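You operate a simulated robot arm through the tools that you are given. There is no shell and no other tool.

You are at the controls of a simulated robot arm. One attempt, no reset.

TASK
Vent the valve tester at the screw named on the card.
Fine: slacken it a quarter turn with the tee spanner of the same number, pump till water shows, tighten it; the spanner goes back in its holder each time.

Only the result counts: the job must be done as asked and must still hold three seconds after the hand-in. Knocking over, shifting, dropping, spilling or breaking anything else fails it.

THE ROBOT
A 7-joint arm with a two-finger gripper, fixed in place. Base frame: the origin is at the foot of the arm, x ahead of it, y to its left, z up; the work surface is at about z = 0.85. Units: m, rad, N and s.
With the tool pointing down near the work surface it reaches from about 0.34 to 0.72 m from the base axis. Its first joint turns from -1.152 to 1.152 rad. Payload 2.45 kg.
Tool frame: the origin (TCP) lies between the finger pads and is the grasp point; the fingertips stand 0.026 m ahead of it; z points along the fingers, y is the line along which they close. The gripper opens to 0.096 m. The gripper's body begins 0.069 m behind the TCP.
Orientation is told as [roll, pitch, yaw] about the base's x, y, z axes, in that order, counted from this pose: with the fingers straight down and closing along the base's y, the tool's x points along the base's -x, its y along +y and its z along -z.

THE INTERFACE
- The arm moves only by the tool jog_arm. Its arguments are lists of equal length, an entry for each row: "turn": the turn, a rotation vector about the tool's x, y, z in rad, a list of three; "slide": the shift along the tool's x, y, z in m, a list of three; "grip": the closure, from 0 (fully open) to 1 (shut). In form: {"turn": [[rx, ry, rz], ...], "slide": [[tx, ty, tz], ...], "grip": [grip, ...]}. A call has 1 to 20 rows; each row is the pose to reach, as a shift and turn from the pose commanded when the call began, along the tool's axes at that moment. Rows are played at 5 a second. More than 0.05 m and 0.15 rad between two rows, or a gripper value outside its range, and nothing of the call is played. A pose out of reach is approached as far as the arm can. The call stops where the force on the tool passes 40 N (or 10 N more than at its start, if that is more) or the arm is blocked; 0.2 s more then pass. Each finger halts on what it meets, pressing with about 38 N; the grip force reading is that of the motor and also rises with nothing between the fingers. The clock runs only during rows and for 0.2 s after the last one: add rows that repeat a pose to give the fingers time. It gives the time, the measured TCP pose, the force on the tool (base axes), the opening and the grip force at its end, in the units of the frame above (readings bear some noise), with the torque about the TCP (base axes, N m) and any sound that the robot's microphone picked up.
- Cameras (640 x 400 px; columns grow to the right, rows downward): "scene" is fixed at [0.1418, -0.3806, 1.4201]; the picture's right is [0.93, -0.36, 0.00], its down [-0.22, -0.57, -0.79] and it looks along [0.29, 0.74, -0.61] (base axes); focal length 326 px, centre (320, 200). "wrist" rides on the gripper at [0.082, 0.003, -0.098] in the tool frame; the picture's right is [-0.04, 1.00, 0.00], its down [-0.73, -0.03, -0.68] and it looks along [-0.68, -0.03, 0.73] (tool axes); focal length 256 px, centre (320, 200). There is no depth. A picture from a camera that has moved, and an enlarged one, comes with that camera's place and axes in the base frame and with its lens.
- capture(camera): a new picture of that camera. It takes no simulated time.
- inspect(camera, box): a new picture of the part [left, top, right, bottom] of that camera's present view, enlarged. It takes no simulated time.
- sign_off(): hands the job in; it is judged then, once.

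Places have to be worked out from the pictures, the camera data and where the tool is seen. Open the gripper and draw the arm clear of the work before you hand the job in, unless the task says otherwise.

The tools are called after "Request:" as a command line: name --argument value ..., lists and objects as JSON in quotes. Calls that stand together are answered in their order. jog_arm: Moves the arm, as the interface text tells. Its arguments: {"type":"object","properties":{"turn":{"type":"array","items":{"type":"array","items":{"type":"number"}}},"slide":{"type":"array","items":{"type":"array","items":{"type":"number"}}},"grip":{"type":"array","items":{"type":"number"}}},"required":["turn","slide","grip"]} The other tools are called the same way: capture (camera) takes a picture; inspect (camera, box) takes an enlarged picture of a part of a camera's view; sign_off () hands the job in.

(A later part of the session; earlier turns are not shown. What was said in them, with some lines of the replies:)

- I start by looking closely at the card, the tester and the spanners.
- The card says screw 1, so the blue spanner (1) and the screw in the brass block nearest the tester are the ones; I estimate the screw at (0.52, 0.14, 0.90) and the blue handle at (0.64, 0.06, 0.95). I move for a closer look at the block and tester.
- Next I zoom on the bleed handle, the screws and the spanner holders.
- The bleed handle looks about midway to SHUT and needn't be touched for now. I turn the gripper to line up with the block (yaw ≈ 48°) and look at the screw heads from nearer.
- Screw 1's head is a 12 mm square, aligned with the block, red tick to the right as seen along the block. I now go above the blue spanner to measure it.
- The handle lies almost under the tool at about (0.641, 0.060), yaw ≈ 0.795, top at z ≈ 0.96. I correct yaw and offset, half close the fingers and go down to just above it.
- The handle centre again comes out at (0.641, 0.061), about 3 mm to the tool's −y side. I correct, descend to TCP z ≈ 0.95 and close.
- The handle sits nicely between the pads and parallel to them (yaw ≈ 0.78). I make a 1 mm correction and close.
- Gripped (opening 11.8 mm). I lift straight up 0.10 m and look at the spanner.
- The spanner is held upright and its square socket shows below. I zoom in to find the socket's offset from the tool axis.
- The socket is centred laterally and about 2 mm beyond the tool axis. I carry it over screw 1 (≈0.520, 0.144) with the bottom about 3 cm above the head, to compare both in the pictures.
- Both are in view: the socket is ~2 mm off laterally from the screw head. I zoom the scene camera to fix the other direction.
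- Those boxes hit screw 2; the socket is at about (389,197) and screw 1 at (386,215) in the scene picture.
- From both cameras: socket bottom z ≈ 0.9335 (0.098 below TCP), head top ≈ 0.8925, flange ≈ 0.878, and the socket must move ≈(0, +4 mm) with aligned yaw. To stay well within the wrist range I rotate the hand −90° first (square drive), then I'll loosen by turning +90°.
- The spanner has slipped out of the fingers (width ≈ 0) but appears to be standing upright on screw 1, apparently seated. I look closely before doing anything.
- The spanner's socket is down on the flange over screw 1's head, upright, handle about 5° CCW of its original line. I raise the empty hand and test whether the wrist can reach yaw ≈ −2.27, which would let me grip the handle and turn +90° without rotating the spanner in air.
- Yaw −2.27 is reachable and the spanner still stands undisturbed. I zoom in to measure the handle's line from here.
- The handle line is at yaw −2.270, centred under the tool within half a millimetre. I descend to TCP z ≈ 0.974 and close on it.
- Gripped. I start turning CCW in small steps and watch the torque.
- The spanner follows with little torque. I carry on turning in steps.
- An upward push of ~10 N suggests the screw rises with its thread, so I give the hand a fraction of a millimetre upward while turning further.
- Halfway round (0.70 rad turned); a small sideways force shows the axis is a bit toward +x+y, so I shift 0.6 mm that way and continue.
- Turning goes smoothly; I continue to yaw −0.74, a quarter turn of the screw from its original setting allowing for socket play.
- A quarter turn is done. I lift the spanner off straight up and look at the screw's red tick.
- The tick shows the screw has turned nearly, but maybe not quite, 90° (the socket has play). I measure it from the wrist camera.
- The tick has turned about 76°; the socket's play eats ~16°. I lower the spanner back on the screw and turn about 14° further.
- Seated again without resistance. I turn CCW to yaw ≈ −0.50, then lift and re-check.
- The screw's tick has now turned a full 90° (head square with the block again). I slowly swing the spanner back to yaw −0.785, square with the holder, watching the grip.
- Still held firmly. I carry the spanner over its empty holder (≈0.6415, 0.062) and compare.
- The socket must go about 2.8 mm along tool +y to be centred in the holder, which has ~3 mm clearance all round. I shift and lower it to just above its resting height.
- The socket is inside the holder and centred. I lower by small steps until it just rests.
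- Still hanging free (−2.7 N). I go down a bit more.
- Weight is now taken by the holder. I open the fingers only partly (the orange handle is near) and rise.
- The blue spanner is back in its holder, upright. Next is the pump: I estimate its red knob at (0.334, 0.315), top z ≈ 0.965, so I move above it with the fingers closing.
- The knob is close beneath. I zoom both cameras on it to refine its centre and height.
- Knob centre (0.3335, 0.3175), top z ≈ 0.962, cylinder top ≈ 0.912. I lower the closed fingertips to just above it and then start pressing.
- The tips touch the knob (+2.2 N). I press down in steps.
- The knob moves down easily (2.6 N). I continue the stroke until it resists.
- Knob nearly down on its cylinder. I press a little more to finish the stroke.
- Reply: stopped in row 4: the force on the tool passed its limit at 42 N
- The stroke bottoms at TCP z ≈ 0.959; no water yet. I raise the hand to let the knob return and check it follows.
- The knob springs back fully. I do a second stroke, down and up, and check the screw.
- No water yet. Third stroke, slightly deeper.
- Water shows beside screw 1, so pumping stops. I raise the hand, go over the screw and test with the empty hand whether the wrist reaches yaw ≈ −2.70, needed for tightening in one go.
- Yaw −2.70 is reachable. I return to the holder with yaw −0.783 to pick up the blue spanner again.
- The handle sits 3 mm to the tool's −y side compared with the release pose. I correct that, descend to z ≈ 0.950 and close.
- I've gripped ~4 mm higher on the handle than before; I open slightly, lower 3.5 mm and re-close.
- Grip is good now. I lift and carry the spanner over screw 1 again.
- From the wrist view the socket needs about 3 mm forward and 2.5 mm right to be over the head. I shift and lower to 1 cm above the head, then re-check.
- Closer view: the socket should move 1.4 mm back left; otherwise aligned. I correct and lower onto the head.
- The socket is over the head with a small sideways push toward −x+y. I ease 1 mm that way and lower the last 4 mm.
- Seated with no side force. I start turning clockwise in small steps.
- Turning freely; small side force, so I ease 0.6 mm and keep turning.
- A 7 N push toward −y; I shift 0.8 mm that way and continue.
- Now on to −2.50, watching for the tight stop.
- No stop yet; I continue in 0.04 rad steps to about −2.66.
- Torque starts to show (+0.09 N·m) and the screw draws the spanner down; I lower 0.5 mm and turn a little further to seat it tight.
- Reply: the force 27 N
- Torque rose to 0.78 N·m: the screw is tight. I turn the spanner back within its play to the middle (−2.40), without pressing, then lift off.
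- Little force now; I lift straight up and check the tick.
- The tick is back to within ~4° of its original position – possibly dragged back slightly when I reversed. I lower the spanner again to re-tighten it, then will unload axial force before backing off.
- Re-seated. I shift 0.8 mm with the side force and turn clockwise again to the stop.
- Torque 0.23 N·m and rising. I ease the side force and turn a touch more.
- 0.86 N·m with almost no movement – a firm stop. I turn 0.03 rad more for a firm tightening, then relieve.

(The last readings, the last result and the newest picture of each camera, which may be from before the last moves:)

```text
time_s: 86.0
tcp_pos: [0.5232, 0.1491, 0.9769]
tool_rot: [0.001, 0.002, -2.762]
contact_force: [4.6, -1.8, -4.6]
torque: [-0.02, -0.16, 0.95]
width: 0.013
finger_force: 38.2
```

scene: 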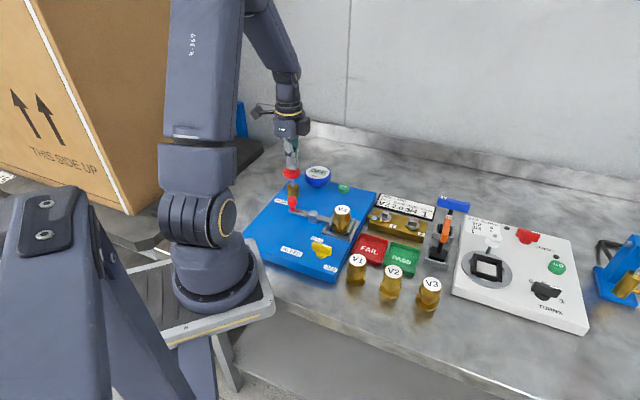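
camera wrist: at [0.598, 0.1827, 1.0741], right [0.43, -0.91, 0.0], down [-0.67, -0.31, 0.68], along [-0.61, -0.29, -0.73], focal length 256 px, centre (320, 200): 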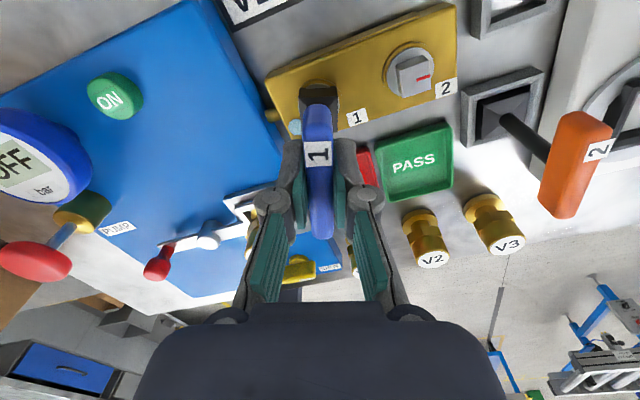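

Firmly tight at 0.95 N·m. I back off 0.14 rad just to free the contact, with no downward load, and lift.

Request:
jog_arm --turn '[[0, 0, -0.04], [0, 0, -0.08], [0, 0, -0.12], [0, 0, -0.14], [0, 0, -0.14], [0, 0, -0.14], [0, 0, -0.14], [0, 0, -0.14], [0, 0, -0.14], [0, 0, -0.14], [0, 0, -0.14]]' --slide '[[0, 0, 0], [0, 0, 0], [0, 0, 0], [0, 0, -0.001], [0, 0, -0.004], [0, 0, -0.009], [0, 0, -0.016], [0, 0, -0.025], [0, 0, -0.045], [0, 0, -0.078], [0, 0, -0.078]]' --grip '[1, 1, 1, 1, 1, 1, 1, 1, 1, 1, 1]'

Request:
inspect --camera "scene" --box '[366, 203, 406, 228]'

Request:
inspect --camera "wrist" --box '[270, 40, 370, 110]'

Request:
capture --camera "wrist"

```text
time_s: 88.5
tcp_pos: [0.5234, 0.1507, 1.0564]
tool_rot: [0.002, 0.003, -2.621]
contact_force: [-0.4, 0.1, -1.4]
torque: [0.01, -0.01, 0.0]
width: 0.0119
finger_force: 38.4
```

```text
16.00 times, centred on (386, 216) of scene
camera zoom: at [0.1419, -0.3806, 1.4201], right [0.93, -0.36, 0.0], down [-0.22, -0.57, -0.79], along [0.29, 0.74, -0.61], focal length 5222 px, centre (-736, -48)
```

zoom: 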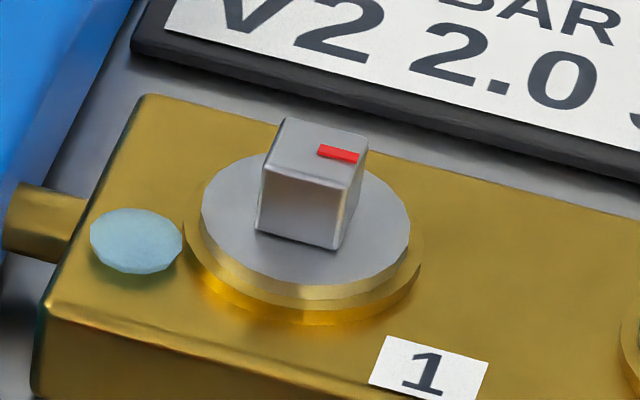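

```text
5.71 times, centred on (320, 75) of wrist
camera zoom: at [0.5952, 0.1879, 1.1547], right [0.46, -0.89, 0.0], down [-0.65, -0.34, 0.68], along [-0.6, -0.31, -0.74], focal length 1463 px, centre (320, 914)
```

zoom: 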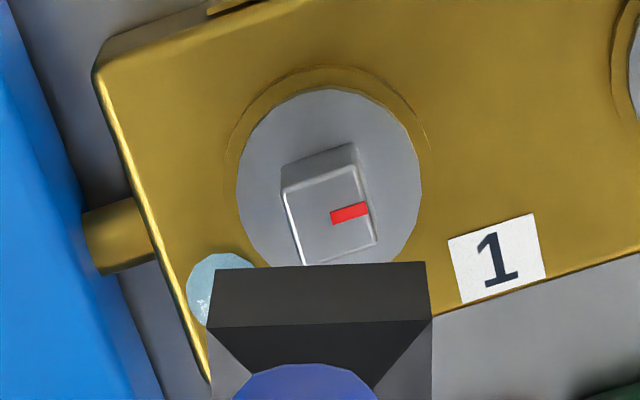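

```text
taken
camera wrist: at [0.5952, 0.1879, 1.1547], right [0.46, -0.89, 0.0], down [-0.65, -0.34, 0.68], along [-0.6, -0.31, -0.74], focal length 256 px, centre (320, 200)
```

wrist: 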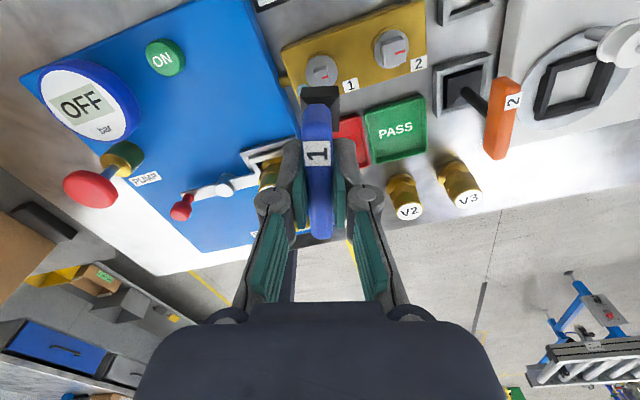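

The screw's head matches its original position exactly now. I slowly swing the spanner to yaw −2.356 (square with the holder) and carry it over the holder.

Request:
jog_arm --turn '[[0, 0, -0.04], [0, 0, -0.08], [0, 0, -0.12], [0, 0, -0.16], [0, 0, -0.2], [0, 0, -0.24], [0, 0, -0.265], [0, 0, -0.265], [0, 0, -0.265], [0, 0, -0.265], [0, 0, -0.265], [0, 0, -0.265], [0, 0, -0.265], [0, 0, -0.265], [0, 0, -0.265], [0, 0, -0.265]]' --slide '[[0, 0, 0], [0, 0, 0], [0, 0, 0], [0, 0, 0], [0, 0, 0], [0, 0, 0], [0, 0, 0], [0.01, 0.022, 0], [0.02, 0.044, 0], [0.03, 0.066, 0], [0.041, 0.088, 0], [0.051, 0.11, 0], [0.0627, 0.1345, 0], [0.0627, 0.1345, 0.015], [0.0627, 0.1345, 0.015], [0.0627, 0.1345, 0.015]]' --grip '[1, 1, 1, 1, 1, 1, 1, 1, 1, 1, 1, 1, 1, 1, 1, 1]'

Request:
capture --camera "wrist"

Request:
inspect --camera "wrist" --box '[280, 45, 360, 115]'

Request:
inspect --camera "scene" --box '[405, 155, 485, 255]'

```text
time_s: 91.8
tcp_pos: [0.6426, 0.0654, 1.0432]
tool_rot: [0.003, 0.002, -2.356]
contact_force: [-1.0, 0.6, -3.3]
torque: [0.0, 0.02, 0.0]
width: 0.0121
finger_force: 37.7
```

```text
taken
camera wrist: at [0.703, 0.1198, 1.1407], right [0.68, -0.73, 0.0], down [-0.54, -0.5, 0.68], along [-0.5, -0.46, -0.73], focal length 256 px, centre (320, 200)
```

wrist: 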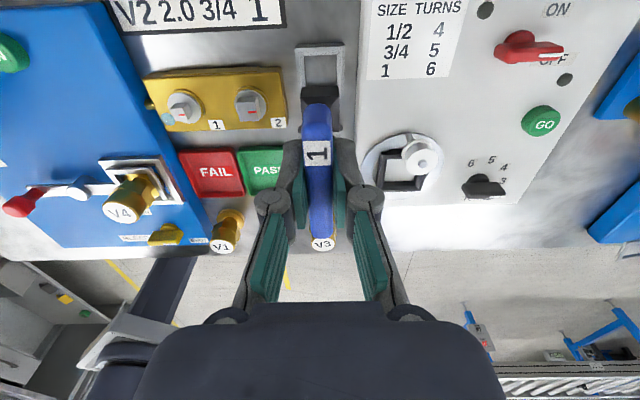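

```text
5.71 times, centred on (320, 80) of wrist
camera zoom: at [0.703, 0.1198, 1.1407], right [0.68, -0.73, 0.0], down [-0.54, -0.5, 0.68], along [-0.5, -0.46, -0.73], focal length 1463 px, centre (320, 886)
```

zoom: 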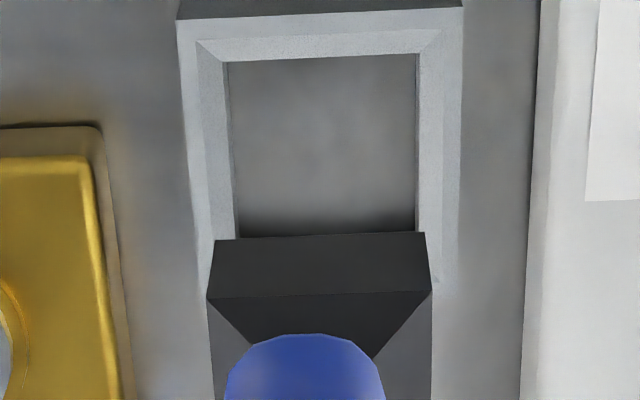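

```text
4.00 times, centred on (445, 205) of scene
camera zoom: at [0.1419, -0.3806, 1.4201], right [0.93, -0.36, 0.0], down [-0.22, -0.57, -0.79], along [0.29, 0.74, -0.61], focal length 1306 px, centre (-180, 180)
```

zoom: 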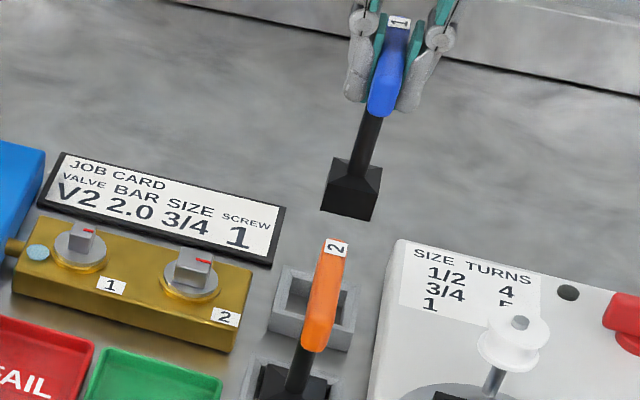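

Socket and holder are aligned within 2 mm. I correct and lower into the holder to just above rest.

Request:
jog_arm --turn '[[0, 0, 0], [0, 0, 0], [0, 0, 0], [0, 0, 0], [0, 0, 0], [0, 0, 0], [0, 0, 0]]' --slide '[[-0.0017, 0.0004, 0], [-0.0017, 0.0004, 0.03], [-0.0017, 0.0004, 0.06], [-0.0017, 0.0004, 0.075], [-0.0017, 0.0004, 0.085], [-0.0017, 0.0004, 0.09], [-0.0017, 0.0004, 0.09]]' --grip '[1, 1, 1, 1, 1, 1, 1]'

Request:
inspect --camera "wrist" --box '[280, 45, 360, 115]'

Request:
inspect --camera "scene" --box '[405, 155, 485, 255]'

```text
time_s: 93.5
tcp_pos: [0.643, 0.0614, 0.9513]
tool_rot: [0.001, 0.002, -2.356]
contact_force: [-0.8, -0.3, -3.0]
torque: [0.0, -0.02, -0.01]
width: 0.0122
finger_force: 38.3
```

```text
5.71 times, centred on (320, 80) of wrist
camera zoom: at [0.7024, 0.1176, 1.0491], right [0.68, -0.73, 0.0], down [-0.54, -0.5, 0.68], along [-0.5, -0.46, -0.73], focal length 1463 px, centre (320, 886)
```

zoom: 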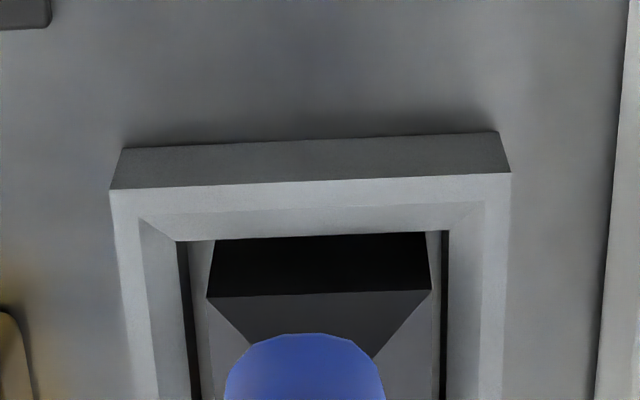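

```text
4.00 times, centred on (445, 205) of scene
camera zoom: at [0.1419, -0.3806, 1.4201], right [0.93, -0.36, 0.0], down [-0.22, -0.57, -0.79], along [0.29, 0.74, -0.61], focal length 1306 px, centre (-180, 180)
```

zoom: 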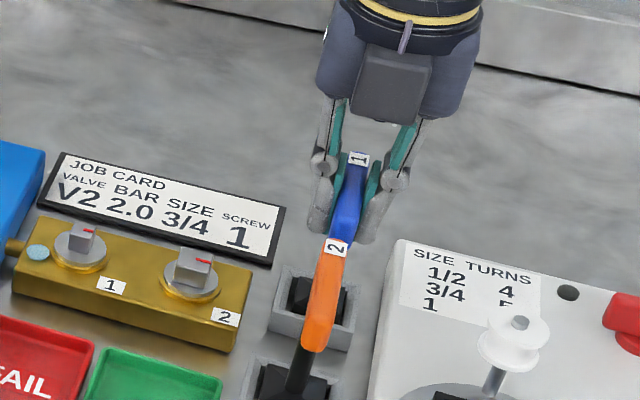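

It is in the holder, hanging just above the floor. I lower by small steps until the weight is taken.

Request:
jog_arm --turn '[[0, 0, 0], [0, 0, 0], [0, 0, 0]]' --slide '[[0.0, 0, 0.001], [0.0, 0, 0.002], [0, 0, 0.002]]' --grip '[1, 1, 1]'

```text
time_s: 94.2
tcp_pos: [0.644, 0.0617, 0.9509]
tool_rot: [0.004, 0.004, -2.357]
contact_force: [-6.7, -0.1, 17.5]
torque: [-0.41, 0.56, -0.09]
width: 0.012
finger_force: 38.4
```

It rests now (17 N); I back up 0.8 mm to relieve, open the fingers partly and rise.

Request:
jog_arm --turn '[[0, 0, 0], [0, 0, 0]]' --slide '[[0, 0, -0.0008], [0, 0, -0.0008]]' --grip '[1, 1]'

```text
time_s: 94.8
tcp_pos: [0.6423, 0.0609, 0.9509]
tool_rot: [0.005, 0.003, -2.356]
contact_force: [-2.0, 0.6, 17.3]
torque: [-0.29, 0.29, -0.04]
width: 0.012
finger_force: 37.7
```

Still pressing; I back up another 1.2 mm.

Request:
jog_arm --turn '[[0, 0, 0], [0, 0, 0]]' --slide '[[0, 0, -0.0006], [0, 0, -0.0012]]' --grip '[1, 1]'

```text
time_s: 95.5
tcp_pos: [0.6439, 0.0619, 0.9508]
tool_rot: [0.004, 0.003, -2.355]
contact_force: [-1.8, 0.6, 14.3]
torque: [-0.17, 0.21, -0.03]
width: 0.0119
finger_force: 38.5
```

Request:
jog_arm --turn '[[0, 0, 0], [0, 0, 0], [0, 0, 0]]' --slide '[[0, 0, -0.0007], [0, 0, -0.0014], [0, 0, -0.0014]]' --grip '[1, 1, 1]'

Request:
capture --camera "wrist"

Request:
inspect --camera "wrist" --box '[280, 45, 360, 115]'

Request:
inspect --camera "scene" --box '[405, 155, 485, 255]'

```text
time_s: 96.2
tcp_pos: [0.643, 0.0607, 0.952]
tool_rot: [-0.001, -0.001, -2.357]
contact_force: [-0.2, 0.3, -1.3]
torque: [0.02, 0.01, -0.03]
width: 0.0121
finger_force: 37.8
```

```text
taken
camera wrist: at [0.7037, 0.1174, 1.0497], right [0.68, -0.73, 0.0], down [-0.54, -0.5, 0.68], along [-0.5, -0.46, -0.73], focal length 256 px, centre (320, 200)
```

wrist: 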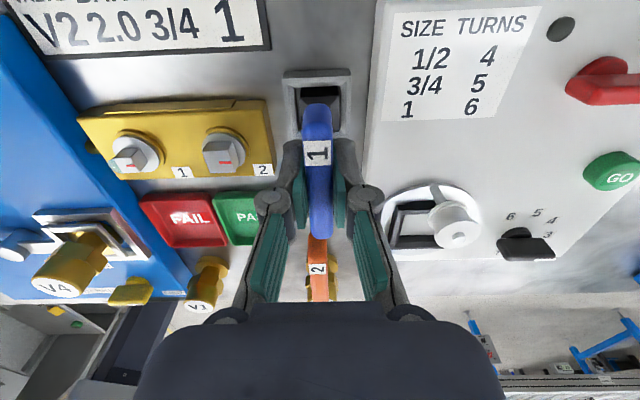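

```text
5.71 times, centred on (320, 80) of wrist
camera zoom: at [0.7037, 0.1174, 1.0497], right [0.68, -0.73, 0.0], down [-0.54, -0.5, 0.68], along [-0.5, -0.46, -0.73], focal length 1463 px, centre (320, 886)
```

zoom: 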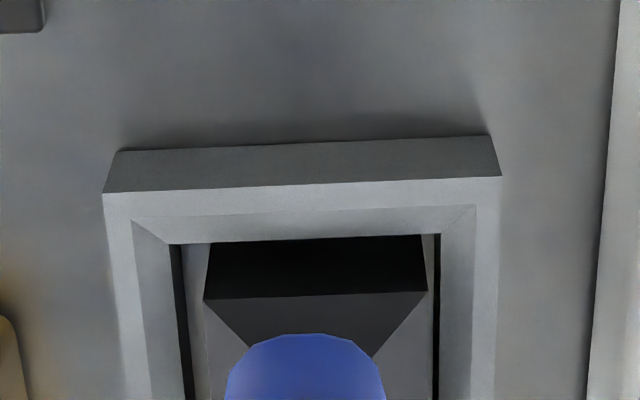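

```text
4.00 times, centred on (445, 205) of scene
camera zoom: at [0.1419, -0.3806, 1.4201], right [0.93, -0.36, 0.0], down [-0.22, -0.57, -0.79], along [0.29, 0.74, -0.61], focal length 1306 px, centre (-180, 180)
```

zoom: 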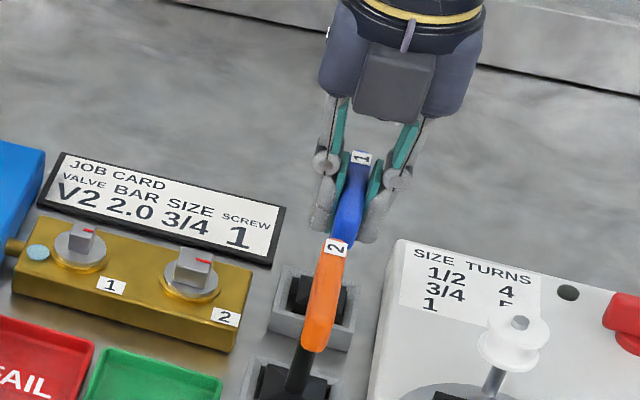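

The spanner is now just resting with no load. I open the fingers to ~38 mm and rise clear.

Request:
jog_arm --turn '[[0, 0, 0], [0, 0, 0], [0, 0, 0], [0, 0, 0], [0, 0, 0], [0, 0, 0], [0, 0, 0], [0, 0, 0]]' --slide '[[0, 0, 0.0004], [0, 0, 0.0004], [0, 0, 0.0004], [0, 0, 0.0004], [0, 0, -0.02], [0, 0, -0.06], [0, 0, -0.1], [0, 0, -0.14]]' --grip '[0.9, 0.75, 0.6, 0.6, 0.6, 0.6, 0.6, 0.6]'

Request:
capture --camera "wrist"

Request:
inspect --camera "scene" --box '[360, 160, 480, 260]'

```text
time_s: 98.0
tcp_pos: [0.6453, 0.0602, 1.0921]
tool_rot: [0.002, 0.002, -2.355]
contact_force: [0.1, 0.0, 0.9]
torque: [-0.01, -0.01, -0.02]
width: 0.0383
finger_force: 0.0
```

```text
taken
camera wrist: at [0.7048, 0.1151, 1.1896], right [0.68, -0.74, 0.0], down [-0.54, -0.5, 0.68], along [-0.5, -0.46, -0.73], focal length 256 px, centre (320, 200)
```

wrist: 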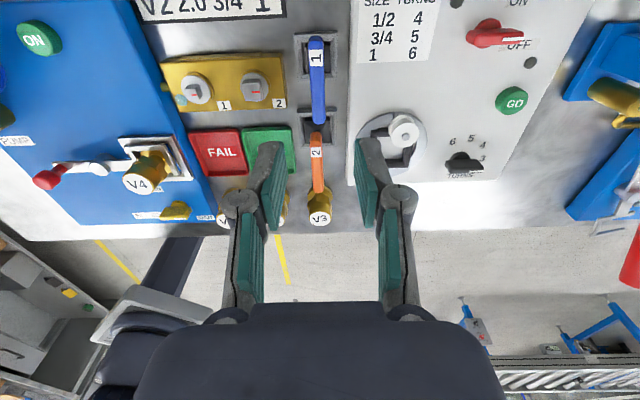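

```text
4.00 times, centred on (420, 210) of scene
camera zoom: at [0.1418, -0.3806, 1.4201], right [0.93, -0.36, 0.0], down [-0.22, -0.57, -0.79], along [0.29, 0.74, -0.61], focal length 1306 px, centre (-80, 160)
```

zoom: 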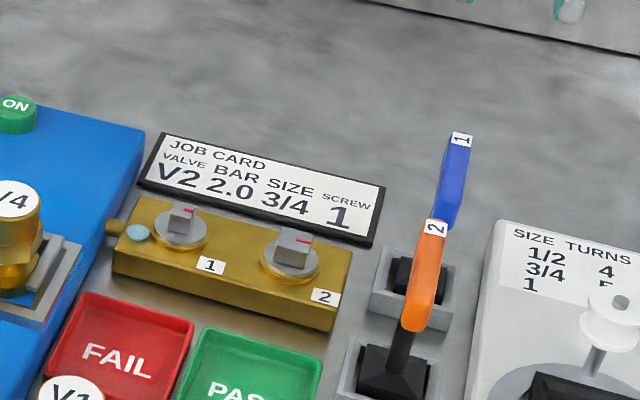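

The blue spanner stands in its holder as at the start, screw 1 is tight with water beside it, and nothing else has moved. I draw the arm up and clear with the gripper open.

Request:
jog_arm --turn '[[0, 0, 0], [0, 0, 0], [0, 0, 0], [0, 0, 0], [0, 0, 0], [0, 0, 0], [0, 0, 0], [0, 0, 0], [0, 0, 0]]' --slide '[[0, 0, -0.045], [0, 0, -0.09], [0, 0, -0.115], [-0.04, -0.025, -0.115], [-0.08, -0.05, -0.115], [-0.12, -0.075, -0.115], [-0.16, -0.1, -0.115], [-0.2, -0.125, -0.115], [-0.2, -0.125, -0.115]]' --grip '[0.6, 0.5, 0.3, 0.1, 0, 0, 0, 0, 0]'

Request:
capture --camera "scene"

Request:
inspect --camera "scene" --box '[240, 155, 480, 305]'

Request:
inspect --camera "scene" --box '[366, 203, 406, 228]'

```text
time_s: 100.0
tcp_pos: [0.4145, 0.0067, 1.2079]
tool_rot: [0.003, 0.0, -2.356]
contact_force: [-0.7, 0.7, 0.0]
torque: [0.0, 0.01, -0.03]
width: 0.0958
finger_force: 0.1
```

```text
taken
```

scene: 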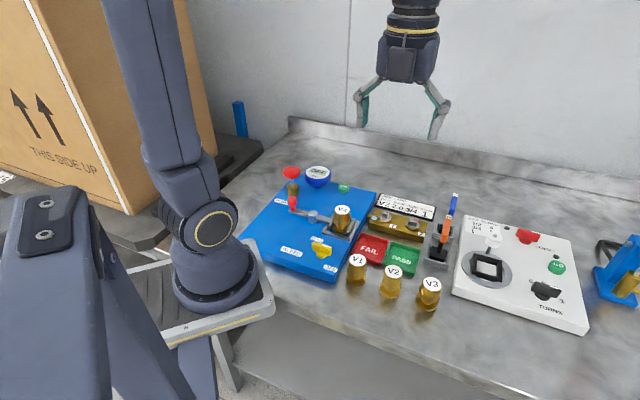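

```text
2.67 times, centred on (360, 230) of scene
camera zoom: at [0.1418, -0.3806, 1.4201], right [0.93, -0.36, 0.0], down [-0.22, -0.57, -0.79], along [0.29, 0.74, -0.61], focal length 870 px, centre (213, 120)
```

zoom: 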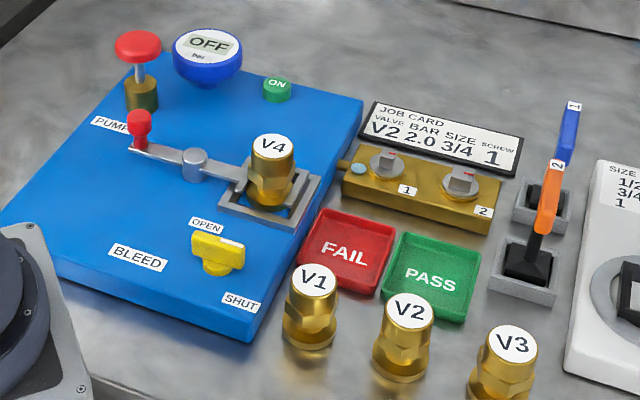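

```text
16.00 times, centred on (386, 216) of scene
camera zoom: at [0.1418, -0.3806, 1.4201], right [0.93, -0.36, 0.0], down [-0.22, -0.57, -0.79], along [0.29, 0.74, -0.61], focal length 5222 px, centre (-736, -48)
```

zoom: 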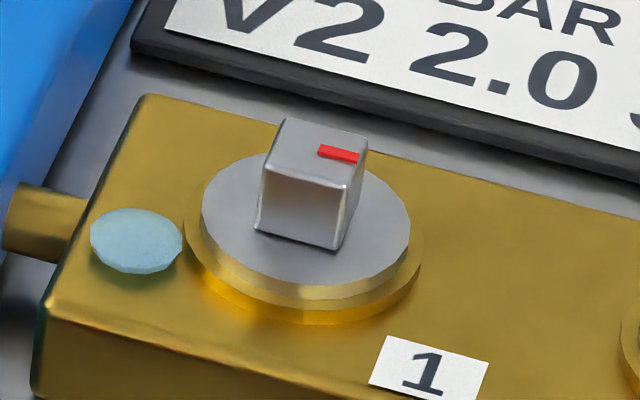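

Everything checks out: screw 1 is back at its tight position, water has shown, both spanners are in their holders, and the arm is clear with the gripper open. I hand the job in.

Request:
sign_off

```text
The job is handed in.
```

I vented the tester at screw 1, the screw named on the card, and handed the job in. No verdict came back with the hand-in.

- **Slacken:** I turned screw 1 a quarter turn with the blue spanner (number 1). The socket has a lot of play, so it took a second small turn to reach the full 90°.
- **Pump:** Water showed beside screw 1 on the third stroke, and I stopped there.
- **Tighten:** The first attempt left the screw about 4° short. I re-seated the spanner and tightened to a firm stop at about 0.95 N·m. The red mark is back where it started.
- **Spanner:** It went back in its holder after slackening and again after tightening, and stands there now as it did at the start.

**Dropped once:** early on, the spanner slipped out of the gripper while I was rotating it above screw 1. It fell about 4 cm, landed upright on the screw head and stayed there. The pictures show nothing knocked or moved, but it may count as a drop.

I left the bleed handle alone; it points about midway between OPEN and SHUT, as I found it. The arm is clear with the gripper open.
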